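You operate a simulated robot arm through the tools that you are given. There is no shell and no other tool. Be economical: measure what you need, move in short steps, check, and stop when the job is done.

Carry out the task below with a simulated robot arm. There is one attempt and no reset: what you move stays moved.

TASK
Take the orange collet and put it on top of the yellow filter.
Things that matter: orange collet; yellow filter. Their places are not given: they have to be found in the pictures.

It is judged by the outcome, as a careful person would: the job done as asked, and still so three seconds after it is handed in. It fails if anything else is knocked over, pushed out of place, dropped, spilled or broken.

THE ROBOT
A 6-joint arm with a two-finger parallel gripper, fixed in place. Base frame: the origin is at the foot of the arm, x ahead of it, y to its left, z up; the work surface is at about z = 0. Lengths are in m, angles in degrees, forces in N, time in s.
With the tool pointing down near the work surface it reaches from about 0.14 to 0.58 m from the base axis. Its first joint turns from -66.0 to 66.0 degrees. Payload 2.1 kg.
Tool frame: the origin (TCP) lies between the finger pads and is the grasp point; the fingertips stand 0.03 m ahead of it; z points along the fingers, y is the line along which they close. The gripper opens to 0.094 m. The fingers are 0.028 m wide and 0.01 m thick; the gripper's body (0.05 by 0.096 m) begins 0.055 m behind the TCP.
Orientation is that of the tool frame in the base frame, as a unit quaternion [w, x, y, z]. With the fingers straight down and closing along the base's y, the tool's x points along the base's -x, its y along +y and its z along -z.

THE INTERFACE
- The arm moves only by the tool move_arm. Its argument "plan" is text: rows parted by semicolons, each of 7 numbers parted by spaces: the shift along the tool's x, y, z in units of 100 mm (1.0 is 100 mm), then the turn, a rotation vector about the tool's x, y, z in units of 120 degrees (1.0 is 120 degrees), then the finger opening in m, from 0 to 0.094. In form: x y z wx wy wz grip; .... A call has 1 to 10 rows; each row is the pose to reach, as a shift and turn from the pose commanded when the call began, along the tool's axes at that moment. A call with a number of a shift or a turn outside -1 to 1 is refused whole. A row lasts 0.2 s, in which the tool goes at most 0.05 m and 8.6 degrees; a call with a longer step from one row to the next is refused whole, and so is a gripper value outside its range. A pose out of reach is approached as far as the arm can. The call stops where the force on the tool passes 40 N (or 10 N more than at its start, if that is more) or the arm is blocked; 0.2 s more then pass. The fingers move at their own pace (about 0.072 m/s each) and stop on an object; they squeeze with about 26 N. The grip force told is the motor's: it shows also when the fingers shut on nothing. Time passes only in rows, and 0.2 s behind the last, so rows that repeat a pose let the fingers close. It gives the time, the measured TCP pose, the force on the tool (base axes), the opening and the grip force at its end, in the units of the frame above (readings bear some noise), and new pictures: "show" is both (left out), scene, wrist or none.
- Cameras (640 x 400 px; columns grow to the right, rows downward): "scene" is fixed at [0.0779, -0.3939, 0.4917]; the picture's right is [0.51, -0.86, 0.00], its down [-0.43, -0.25, -0.87] and it looks along [0.75, 0.44, -0.50] (base axes); focal length 214 px, centre (320, 200). "wrist" rides on the gripper at [-0.037, 0, -0.058] in the tool frame; the picture's right is [0.00, -1.00, 0.00], its down [0.97, 0.00, -0.24] and it looks along [0.24, 0.00, 0.97] (tool axes); focal length 218 px, centre (320, 200).
- probe_pixels(camera, pixels): for up to 12 pixels [column, row] of the newest picture of that camera ("zoom" is the newest enlarged one), the place [x, y, z] in the base frame of the surface seen there, good to about 0.003 m. No time passes.
- enlarge(camera, box): a new picture of the part [left, top, right, bottom] of that camera's present view, enlarged. No time passes.
- finish_job(): hands the job in; it is judged then, once.

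Work in short steps. Measure before you move; look again where a grasp or a placing could have gone wrong, and mend it. You have 60 turns and 100 pictures in all, the two below and enlarged ones among them. Open the gripper and draw the arm clear of the work before you hand the job in, unless the task says otherwise; then end with one line.

The tools are called after "Request:" as a command line: name --argument value ..., lists and objects as JSON in quotes. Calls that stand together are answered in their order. move_arm: Moves the arm, as the interface text tells. Its arguments: {"type":"object","properties":{"plan":{"type":"string"},"show":{"type":"string","enum":["both","scene","wrist","none"]}},"required":["plan"]} The other tools are called the same way: probe_pixels (camera, pixels) gives the place of the surface under pixels of a picture; enlarge (camera, box) takes an enlarged picture of a part of a camera's view; finish_job () hands the job in.

At the start:

```text
clock: 0.0
ee_pos: [0.2502, -0.2432, 0.3769]
orientation: [-0.001, 0.001, 1.0, 0.0]
contact_force: [0.6, 0.0, 0.6]
opening: 0.0938
finger_force: 0.1
```

scene: 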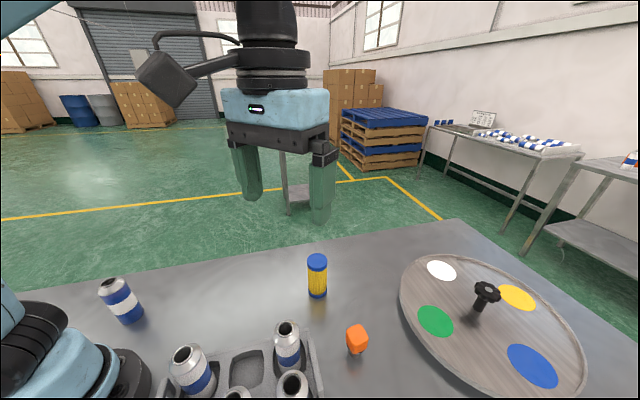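
wrist: 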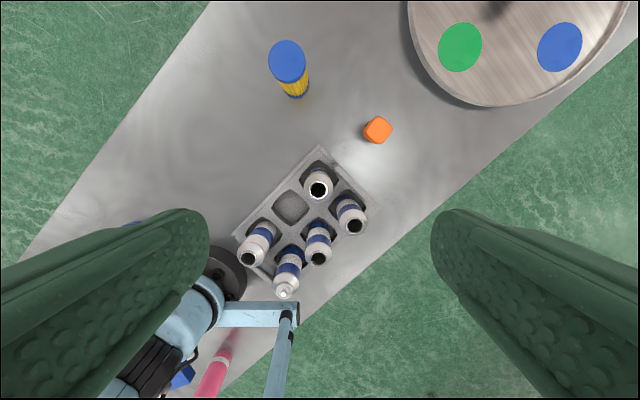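

The orange collet is near scene (357,340) and the yellow filter with its blue top near (317,275). I'll enlarge that area and probe both.

Request:
enlarge --camera "scene" --box '[260, 230, 420, 380]'

Request:
enlarge --camera "wrist" --box '[240, 20, 420, 160]'

Request:
probe_pixels --camera "scene" --pixels '[[317, 258], [317, 268], [317, 294], [310, 260], [325, 260], [356, 328], [354, 345], [364, 342], [357, 356], [349, 330], [366, 328]]'

Request:
probe_pixels --camera "wrist" --pixels '[[287, 45], [287, 60], [287, 78], [270, 60], [303, 60], [378, 128], [368, 130], [388, 128], [378, 120], [376, 138], [295, 96]]'

```text
2.67 times, centred on (340, 305) of scene
```

zoom: 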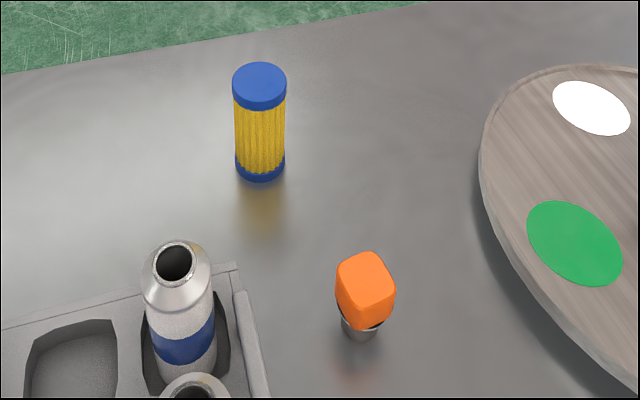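

```text
2.86 times, centred on (330, 90) of wrist
```

zoom: 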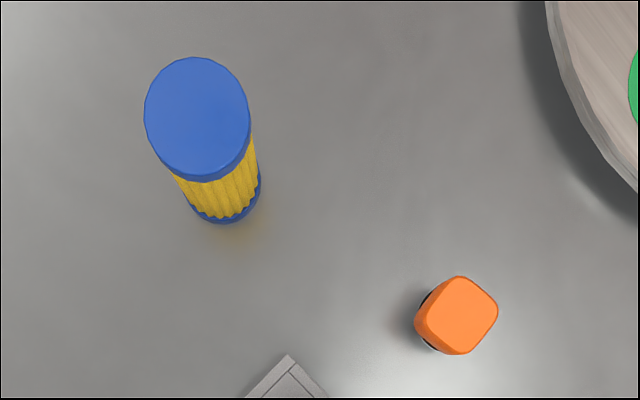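

```text
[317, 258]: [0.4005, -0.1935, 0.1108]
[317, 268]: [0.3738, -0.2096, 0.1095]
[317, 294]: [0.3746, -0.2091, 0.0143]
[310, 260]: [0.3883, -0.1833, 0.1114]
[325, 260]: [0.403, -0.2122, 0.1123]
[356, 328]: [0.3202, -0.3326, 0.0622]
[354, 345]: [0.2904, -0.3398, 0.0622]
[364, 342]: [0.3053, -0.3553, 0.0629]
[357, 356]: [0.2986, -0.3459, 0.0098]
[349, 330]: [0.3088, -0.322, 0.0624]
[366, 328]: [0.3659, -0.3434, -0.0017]
```

```text
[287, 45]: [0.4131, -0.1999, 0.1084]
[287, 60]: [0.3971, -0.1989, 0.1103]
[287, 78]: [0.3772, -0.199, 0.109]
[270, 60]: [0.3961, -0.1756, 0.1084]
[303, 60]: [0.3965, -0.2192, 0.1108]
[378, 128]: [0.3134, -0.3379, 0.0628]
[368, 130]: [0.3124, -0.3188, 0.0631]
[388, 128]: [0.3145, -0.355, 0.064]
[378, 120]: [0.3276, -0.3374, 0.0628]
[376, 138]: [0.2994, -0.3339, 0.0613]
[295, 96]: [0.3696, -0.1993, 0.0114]
```

The collet top is at about (0.312,-0.337,0.063), with a narrower metal foot. The filter top is at about (0.396,-0.198,0.110). I'll move above the collet and look closer.

Request:
move_arm --plan "-0.15 -0.235 0.25 0 0 0 0.094; -0.3 -0.47 0.5 0 0 0 0.094; -0.45 -0.705 0.75 0 0 0 0.094; -0.61 -0.94 1.0 0 0 0 0.094; -0.61 -0.94 1.0 0 0 0 0.094"

Request:
enlarge --camera "wrist" --box '[260, 140, 380, 215]'

```text
clock: 1.2
ee_pos: [0.312, -0.3364, 0.2781]
orientation: [0.0, 0.001, 1.0, 0.0]
contact_force: [0.2, -0.3, 0.3]
opening: 0.0938
finger_force: 0.1
```

scene: 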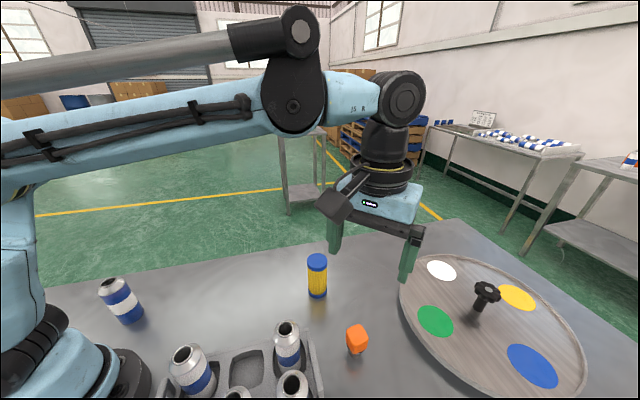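
wrist: 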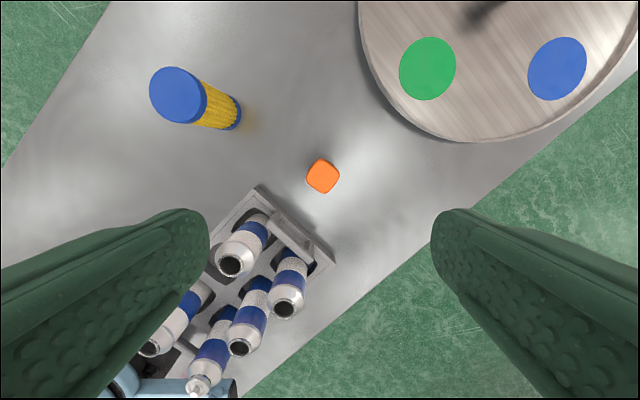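

```text
5.33 times, centred on (320, 178) of wrist
```

zoom: 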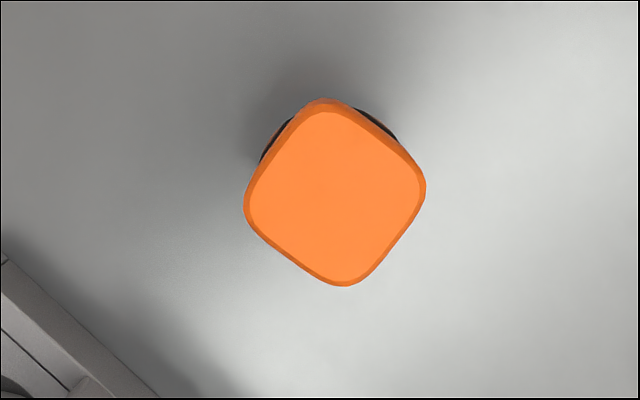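

The collet's faces are turned about 38° clockwise in the wrist picture. I'll turn the tool to match and go down to z≈0.16 to check.

Request:
move_arm --plan "0 0 0.24 0 0 0.0633 0.094; 0 0 0.48 0 0 0.1267 0.094; 0 0 0.72 0 0 0.19 0.094; 0 0 0.96 0 0 0.2533 0.094; 0 0 1.0 0 0 0.3167 0.094; 0 0 1.0 0 0 0.3167 0.094"

Request:
enlarge --camera "wrist" --box '[240, 120, 400, 220]'

```text
clock: 2.6
ee_pos: [0.3111, -0.3351, 0.1762]
orientation: [0.0, 0.326, 0.945, 0.0]
contact_force: [0.9, 0.0, -0.7]
opening: 0.094
finger_force: 0.1
```

scene: 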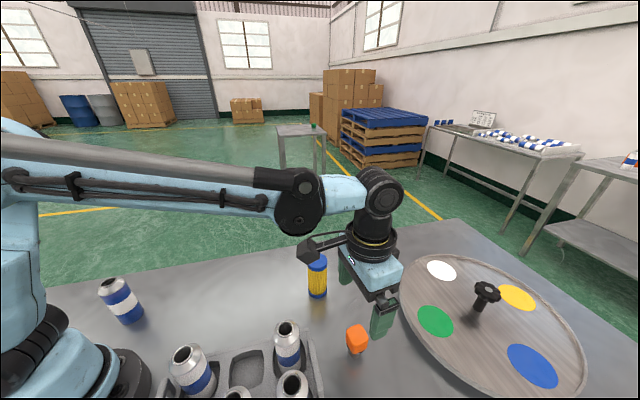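
wrist: 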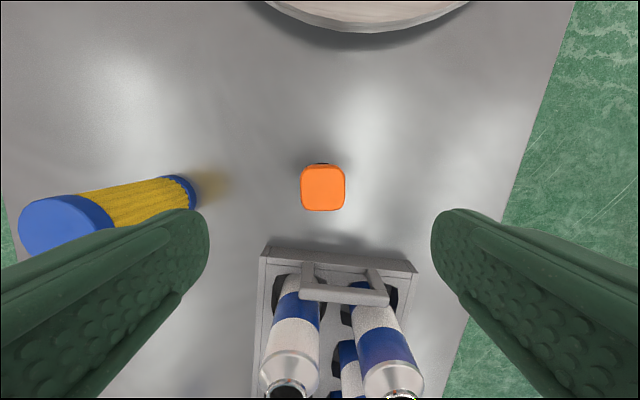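

```text
4.00 times, centred on (320, 170) of wrist
```

zoom: 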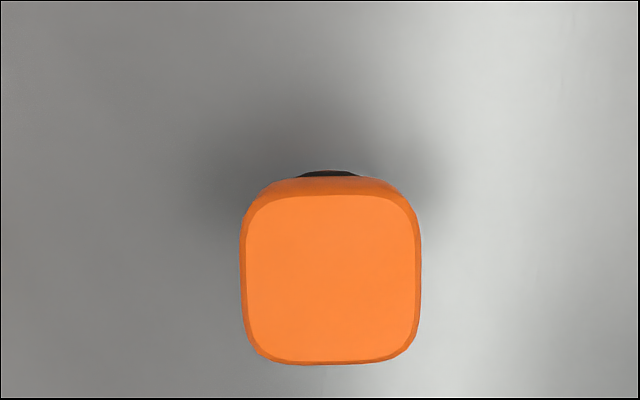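

The faces are now square with the fingers. I'll probe the collet centre and the heights of the tray and bottles nearby.

Request:
probe_pixels --camera "wrist" --pixels '[[323, 190], [305, 190], [341, 190], [323, 172], [323, 207], [340, 252], [340, 295], [290, 340], [288, 386], [382, 345], [390, 392]]'

Request:
probe_pixels --camera "scene" --pixels '[[287, 325], [292, 380], [357, 354], [356, 332], [310, 345]]'

```text
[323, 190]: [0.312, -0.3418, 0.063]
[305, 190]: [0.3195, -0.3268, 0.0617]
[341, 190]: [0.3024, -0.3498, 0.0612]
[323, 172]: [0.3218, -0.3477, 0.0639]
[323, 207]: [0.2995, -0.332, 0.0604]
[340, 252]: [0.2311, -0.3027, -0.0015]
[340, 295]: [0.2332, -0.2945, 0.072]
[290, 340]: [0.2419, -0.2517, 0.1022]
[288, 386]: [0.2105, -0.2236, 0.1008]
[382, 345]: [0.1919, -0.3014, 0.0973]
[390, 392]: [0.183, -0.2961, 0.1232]
```

```text
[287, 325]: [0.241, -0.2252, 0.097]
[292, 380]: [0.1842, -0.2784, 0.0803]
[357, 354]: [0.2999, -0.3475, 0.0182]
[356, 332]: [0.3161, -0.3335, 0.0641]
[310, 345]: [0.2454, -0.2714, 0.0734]
```

The collet centre is about (0.311,-0.339) and the gripper has room all round. I'll nudge over and go down in two calls.

Request:
move_arm --plan "-0.02 -0.03 0.3 0 0 0 0.094; -0.02 -0.03 0.6 0 0 0 0.094; -0.02 -0.03 0.9 0 0 0 0.094; -0.02 -0.03 0.9 0 0 0 0.094"

```text
clock: 3.6
ee_pos: [0.3093, -0.34, 0.0883]
orientation: [0.0, 0.327, 0.945, 0.0]
contact_force: [-0.5, -0.7, 0.0]
opening: 0.0938
finger_force: 0.1
```

scene: 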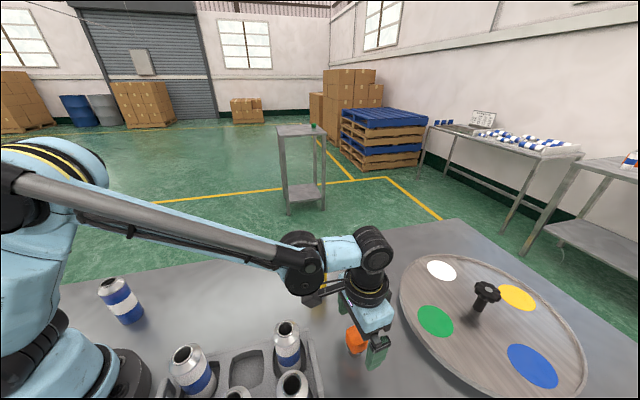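
wrist: 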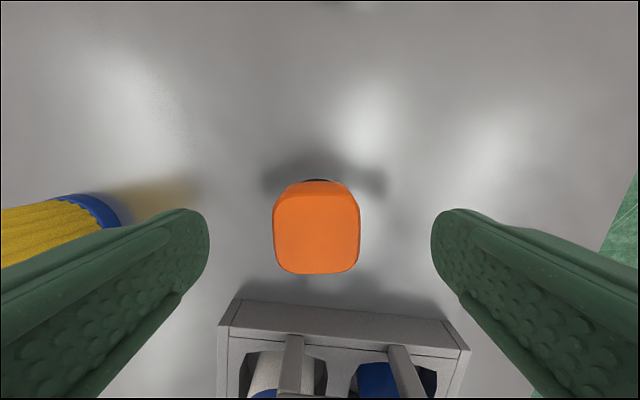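

The collet sits centred between the fingers at column 317. I'll go down 43 mm and close.

Request:
move_arm --plan "0 0 0.22 0 0 0 0.094; 0 0 0.43 0 0 0 0.094; 0 0 0.43 0 0 0 0.094; 0 0 0.43 0 0 0 0.06; 0 0 0.43 0 0 0 0.02; 0 0 0.43 0 0 0 0.02; 0 0 0.43 0 0 0 0.02"

```text
clock: 5.2
ee_pos: [0.3096, -0.3384, 0.0437]
orientation: [0.0, 0.326, 0.946, 0.0]
contact_force: [-0.3, -0.7, 0.2]
opening: 0.041
finger_force: 26.0
```

scene: 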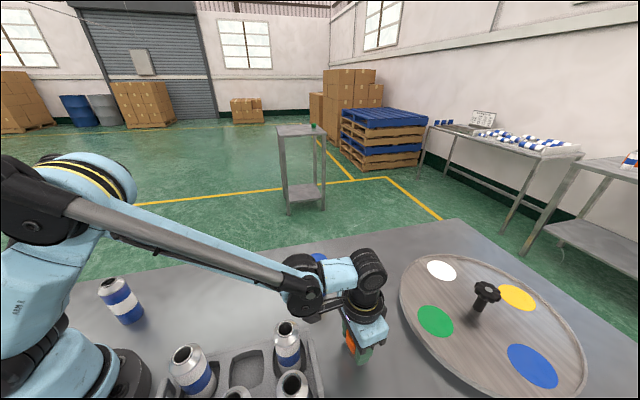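
wrist: 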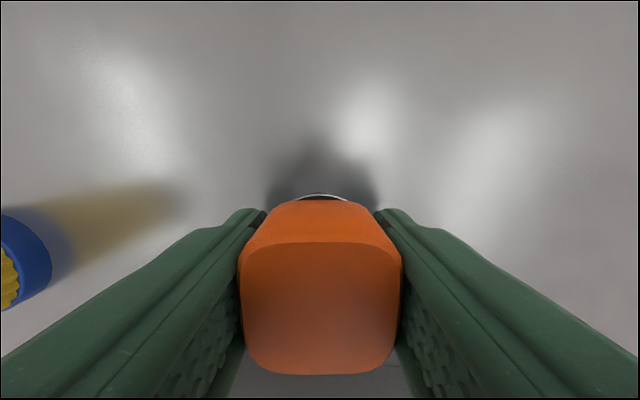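

The grip holds at 41 mm opening and 26 N. I'll lift straight up.

Request:
move_arm --plan "0 0 -0.2 0 0 0 0.02; 0 0 -0.4 0 0 0 0.02; 0 0 -0.6 0 0 0 0.02; 0 0 -0.8 0 0 0 0.02; 0 0 -1.0 0 0 0 0.02" --show "none"

Request:
move_arm --plan "0 0 -0.2 0 0 0 0.02; 0 0 -0.4 0 0 0 0.02; 0 0 -0.6 0 0 0 0.02; 0 0 -0.75 0 0 0 0.02; 0 0 -0.75 0 0 0 0.02"

Request:
enlarge --camera "scene" --box '[280, 220, 440, 320]'

```text
clock: 6.4
ee_pos: [0.3092, -0.3387, 0.1429]
orientation: [0.0, 0.326, 0.945, 0.001]
contact_force: [-0.2, 0.1, -2.2]
opening: 0.0409
finger_force: 26.2
```

```text
clock: 7.6
ee_pos: [0.3102, -0.3392, 0.2188]
orientation: [0.0, 0.325, 0.946, 0.0]
contact_force: [0.4, 0.5, -1.7]
opening: 0.0413
finger_force: 25.9
```

scene: 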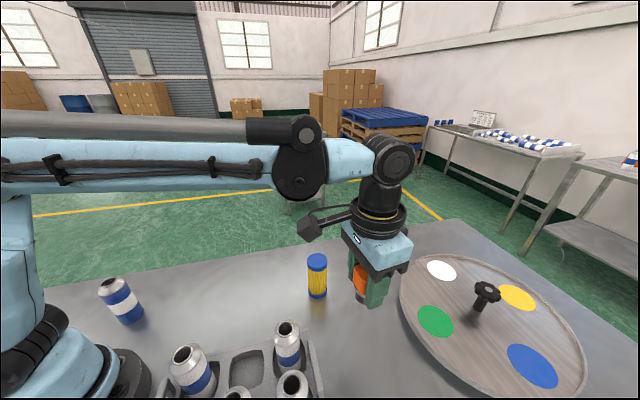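
wrist: 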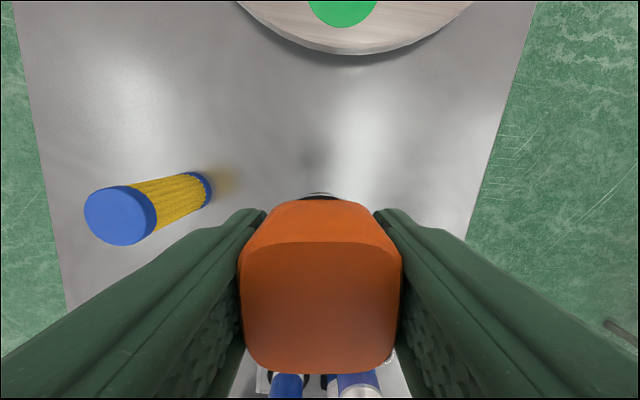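

```text
4.00 times, centred on (360, 270) of scene
```

zoom: 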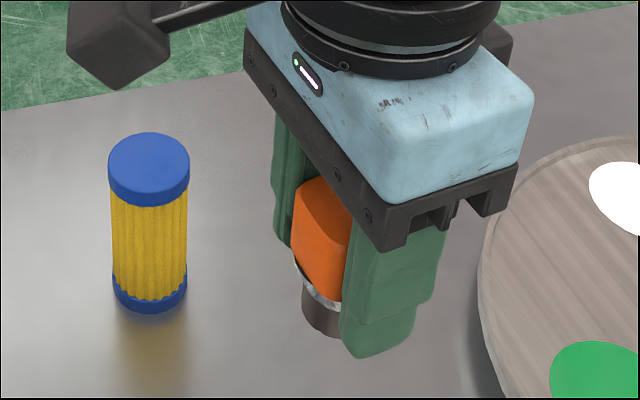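

The lift went well. Now I'll measure the filter's top rim accurately.

Request:
probe_pixels --camera "wrist" --pixels '[[118, 190], [118, 240], [118, 215], [90, 215], [145, 215], [98, 198], [140, 230]]'

Request:
probe_pixels --camera "zoom" --pixels '[[149, 136], [149, 187], [149, 161], [114, 161], [185, 161], [318, 333], [322, 305]]'

```text
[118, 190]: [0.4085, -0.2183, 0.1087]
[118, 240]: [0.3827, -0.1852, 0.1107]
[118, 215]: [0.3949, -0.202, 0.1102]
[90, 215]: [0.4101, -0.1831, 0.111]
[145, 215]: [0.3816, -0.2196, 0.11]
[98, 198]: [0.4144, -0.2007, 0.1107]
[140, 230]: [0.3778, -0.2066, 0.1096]
```

```text
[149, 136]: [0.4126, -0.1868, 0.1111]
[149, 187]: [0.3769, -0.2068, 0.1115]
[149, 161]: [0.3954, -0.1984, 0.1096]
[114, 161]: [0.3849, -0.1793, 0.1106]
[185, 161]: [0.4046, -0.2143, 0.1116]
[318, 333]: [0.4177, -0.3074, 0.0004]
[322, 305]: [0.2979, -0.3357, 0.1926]
```

The filter top centre is (0.395,-0.199,0.1105). I'll move the collet over it in two calls with about 64 mm of clearance.

Request:
move_arm --plan "0.02 0.2 0 0 0 0 0.02; 0.05 0.4 0 0 0 0 0.02; 0.07 0.6 0 0 0 0 0.02; 0.1 0.8 0 0 0 0 0.02" --show "none"

Request:
move_arm --plan "0.03 0.25 0 0 0 0 0.02; 0.06 0.5 0 0 0 0 0.02; 0.09 0.7 0 0 0 0 0.02; 0.1 0.82 0 0 0 0 0.02; 0.1 0.82 0.2 0 0 0 0.02; 0.1 0.82 0.4 0 0 0 0.02; 0.1 0.82 0.4 0 0 0 0.02"

Request:
enlarge --camera "scene" --box '[240, 210, 400, 310]'

```text
clock: 8.6
ee_pos: [0.3518, -0.2699, 0.2178]
orientation: [0.0, 0.325, 0.946, 0.0]
contact_force: [-0.3, 0.7, -1.5]
opening: 0.0411
finger_force: 25.9
```

```text
clock: 10.2
ee_pos: [0.3949, -0.1992, 0.1786]
orientation: [0.0, 0.326, 0.945, 0.0]
contact_force: [-0.6, 0.8, -1.4]
opening: 0.0412
finger_force: 26.1
```

scene: 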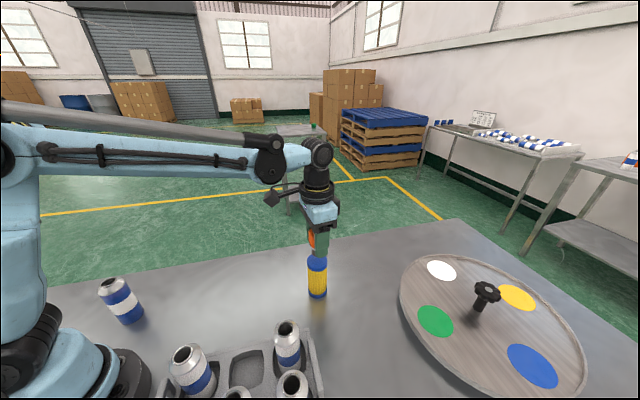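
wrist: 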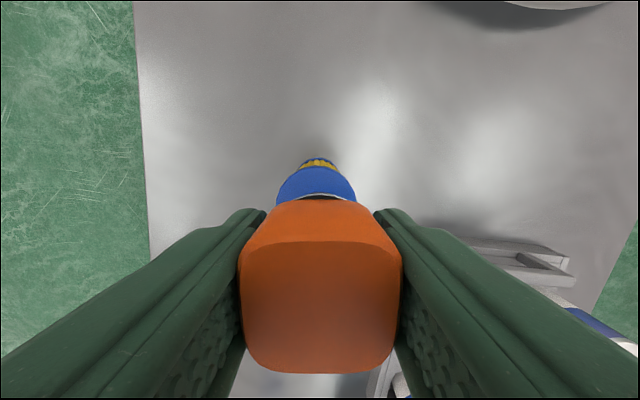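

```text
4.00 times, centred on (320, 260) of scene
```

zoom: 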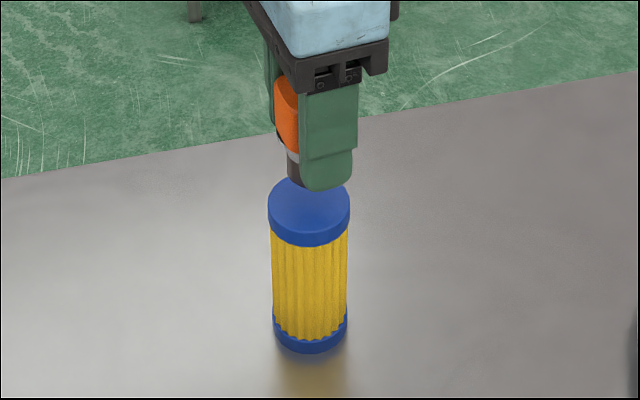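

The collet is centred over the filter, with contact expected at TCP z≈0.154. I'll go down 21 mm and check the gap.

Request:
move_arm --plan "0 0 0.1 0 0 0 0.02; 0 0 0.18 0 0 0 0.02; 0 0 0.21 0 0 0 0.02; 0 0 0.21 0 0 0 0.02" --show "wrist"

Request:
enlarge --camera "scene" --box '[280, 230, 360, 280]'

```text
clock: 11.2
ee_pos: [0.3962, -0.2004, 0.158]
orientation: [-0.001, 0.325, 0.946, -0.001]
contact_force: [0.4, -0.5, -1.3]
opening: 0.0413
finger_force: 26.1
```

wrist: 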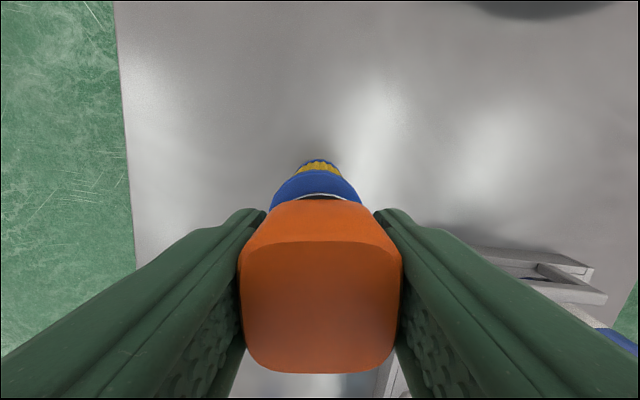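

```text
8.00 times, centred on (320, 255) of scene
```

zoom: 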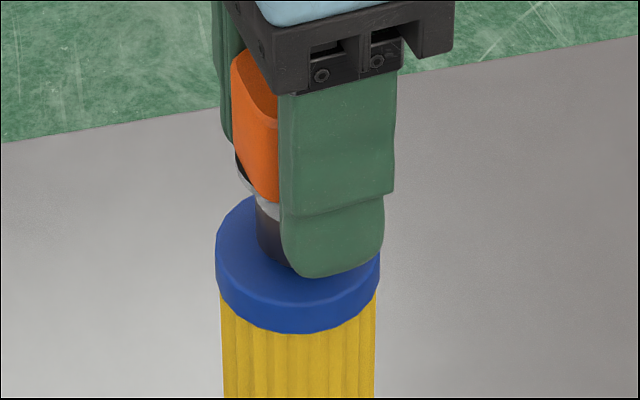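

A few millimetres of gap remain. I'll lower about 1 mm per row and watch the force.

Request:
move_arm --plan "0 0 0.01 0 0 0 0.02; 0 0 0.02 0 0 0 0.02; 0 0 0.03 0 0 0 0.02; 0 0 0.03 0 0 0 0.02" --show "none"

```text
clock: 12.2
ee_pos: [0.395, -0.1997, 0.1557]
orientation: [0.001, 0.325, 0.946, 0.0]
contact_force: [0.0, 0.6, -1.1]
opening: 0.0409
finger_force: 25.9
```

Request:
move_arm --plan "0 0 0.01 0 0 0 0.02; 0 0 0.01 0 0 0 0.02" --show "none"

```text
clock: 12.8
ee_pos: [0.3935, -0.2, 0.154]
orientation: [0.0, 0.325, 0.946, 0.001]
contact_force: [0.2, 0.6, -0.5]
opening: 0.0413
finger_force: 26.3
```

There's no clear contact yet, so I'll take one more 1 mm step.

Request:
move_arm --plan "0 0 0.01 0 0 0 0.02; 0 0 0.01 0 0 0 0.02" --show "none"

Request:
enlarge --camera "scene" --box '[280, 230, 360, 280]'

```text
clock: 13.4
ee_pos: [0.3945, -0.1989, 0.1538]
orientation: [0.0, 0.325, 0.946, 0.0]
contact_force: [1.3, 0.5, 23.8]
opening: 0.0413
finger_force: 26.5
```

```text
8.00 times, centred on (320, 255) of scene
```

zoom: 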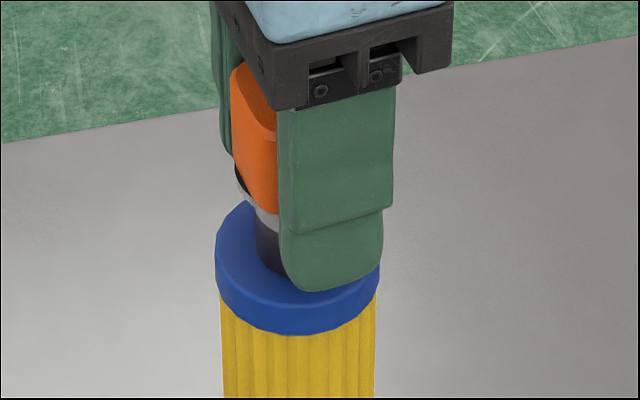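

The foot has landed, with 24 N on the tool. I'll ease off 0.8 mm and open the fingers.

Request:
move_arm --plan "0 0 -0.008 0 0 0 0.02; 0 0 -0.008 0 0 0 0.044; 0 0 -0.008 0 0 0 0.05; 0 0 -0.008 0 0 0 0.07; 0 0 -0.008 0 0 0 0.094; 0 0 -0.008 0 0 0 0.094"

Request:
enlarge --camera "scene" --box '[280, 230, 360, 280]'

```text
clock: 14.8
ee_pos: [0.394, -0.1993, 0.1548]
orientation: [0.001, 0.326, 0.945, 0.0]
contact_force: [-0.3, 0.1, 0.4]
opening: 0.0939
finger_force: 0.0
```

scene: 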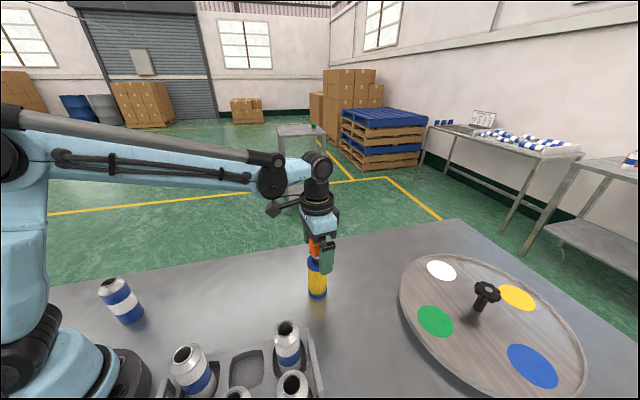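
wrist: 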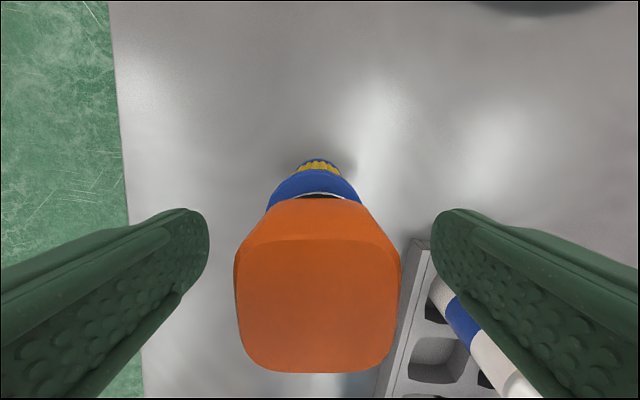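

```text
8.00 times, centred on (320, 255) of scene
```

zoom: 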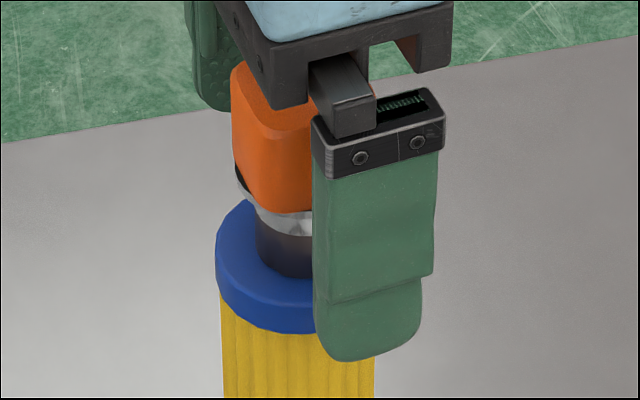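

The collet stands upright on the filter with the fingers open. I'll raise the arm straight up.

Request:
move_arm --plan "0 0 -0.1 0 0 0 0.094; 0 0 -0.3 0 0 0 0.094; 0 0 -0.5 0 0 0 0.094; 0 0 -0.75 0 0 0 0.094; 0 0 -1.0 0 0 0 0.094; 0 0 -1.0 0 0 0 0.094; 0 0 -1.0 0 0 0 0.094"

Request:
enlarge --camera "scene" --box '[240, 210, 400, 310]'

```text
clock: 16.4
ee_pos: [0.3949, -0.1993, 0.2552]
orientation: [0.0, 0.325, 0.946, 0.0]
contact_force: [0.7, -0.4, 0.4]
opening: 0.094
finger_force: 0.0
```

scene: 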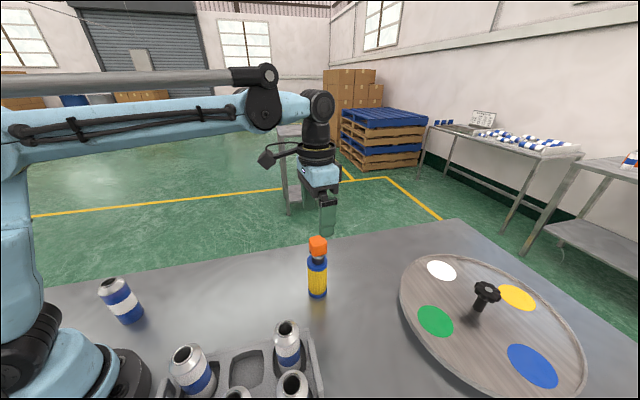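
wrist: 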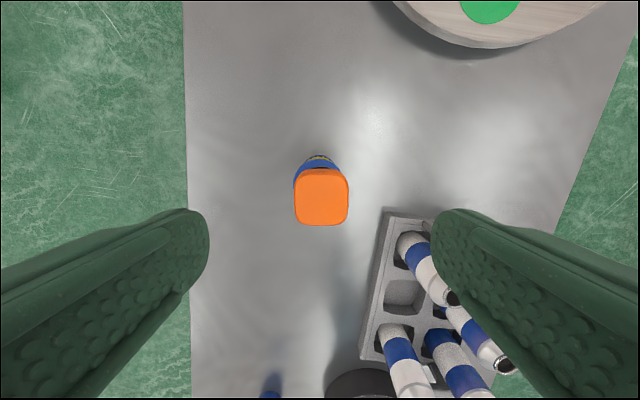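

```text
4.00 times, centred on (320, 260) of scene
```

zoom: 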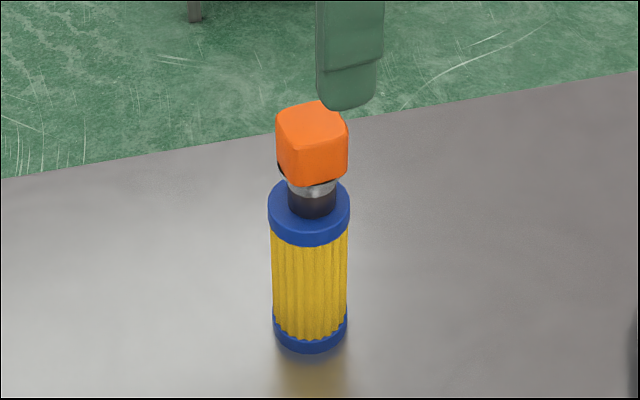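

The collet stands steady and centred on the filter, the arm is clear, and nothing else has moved. I'm handing it in.

Request:
finish_job

```text
The job is handed in.
```

The orange collet is standing upright on top of the yellow filter, the gripper is open and clear above it, and nothing else was moved.
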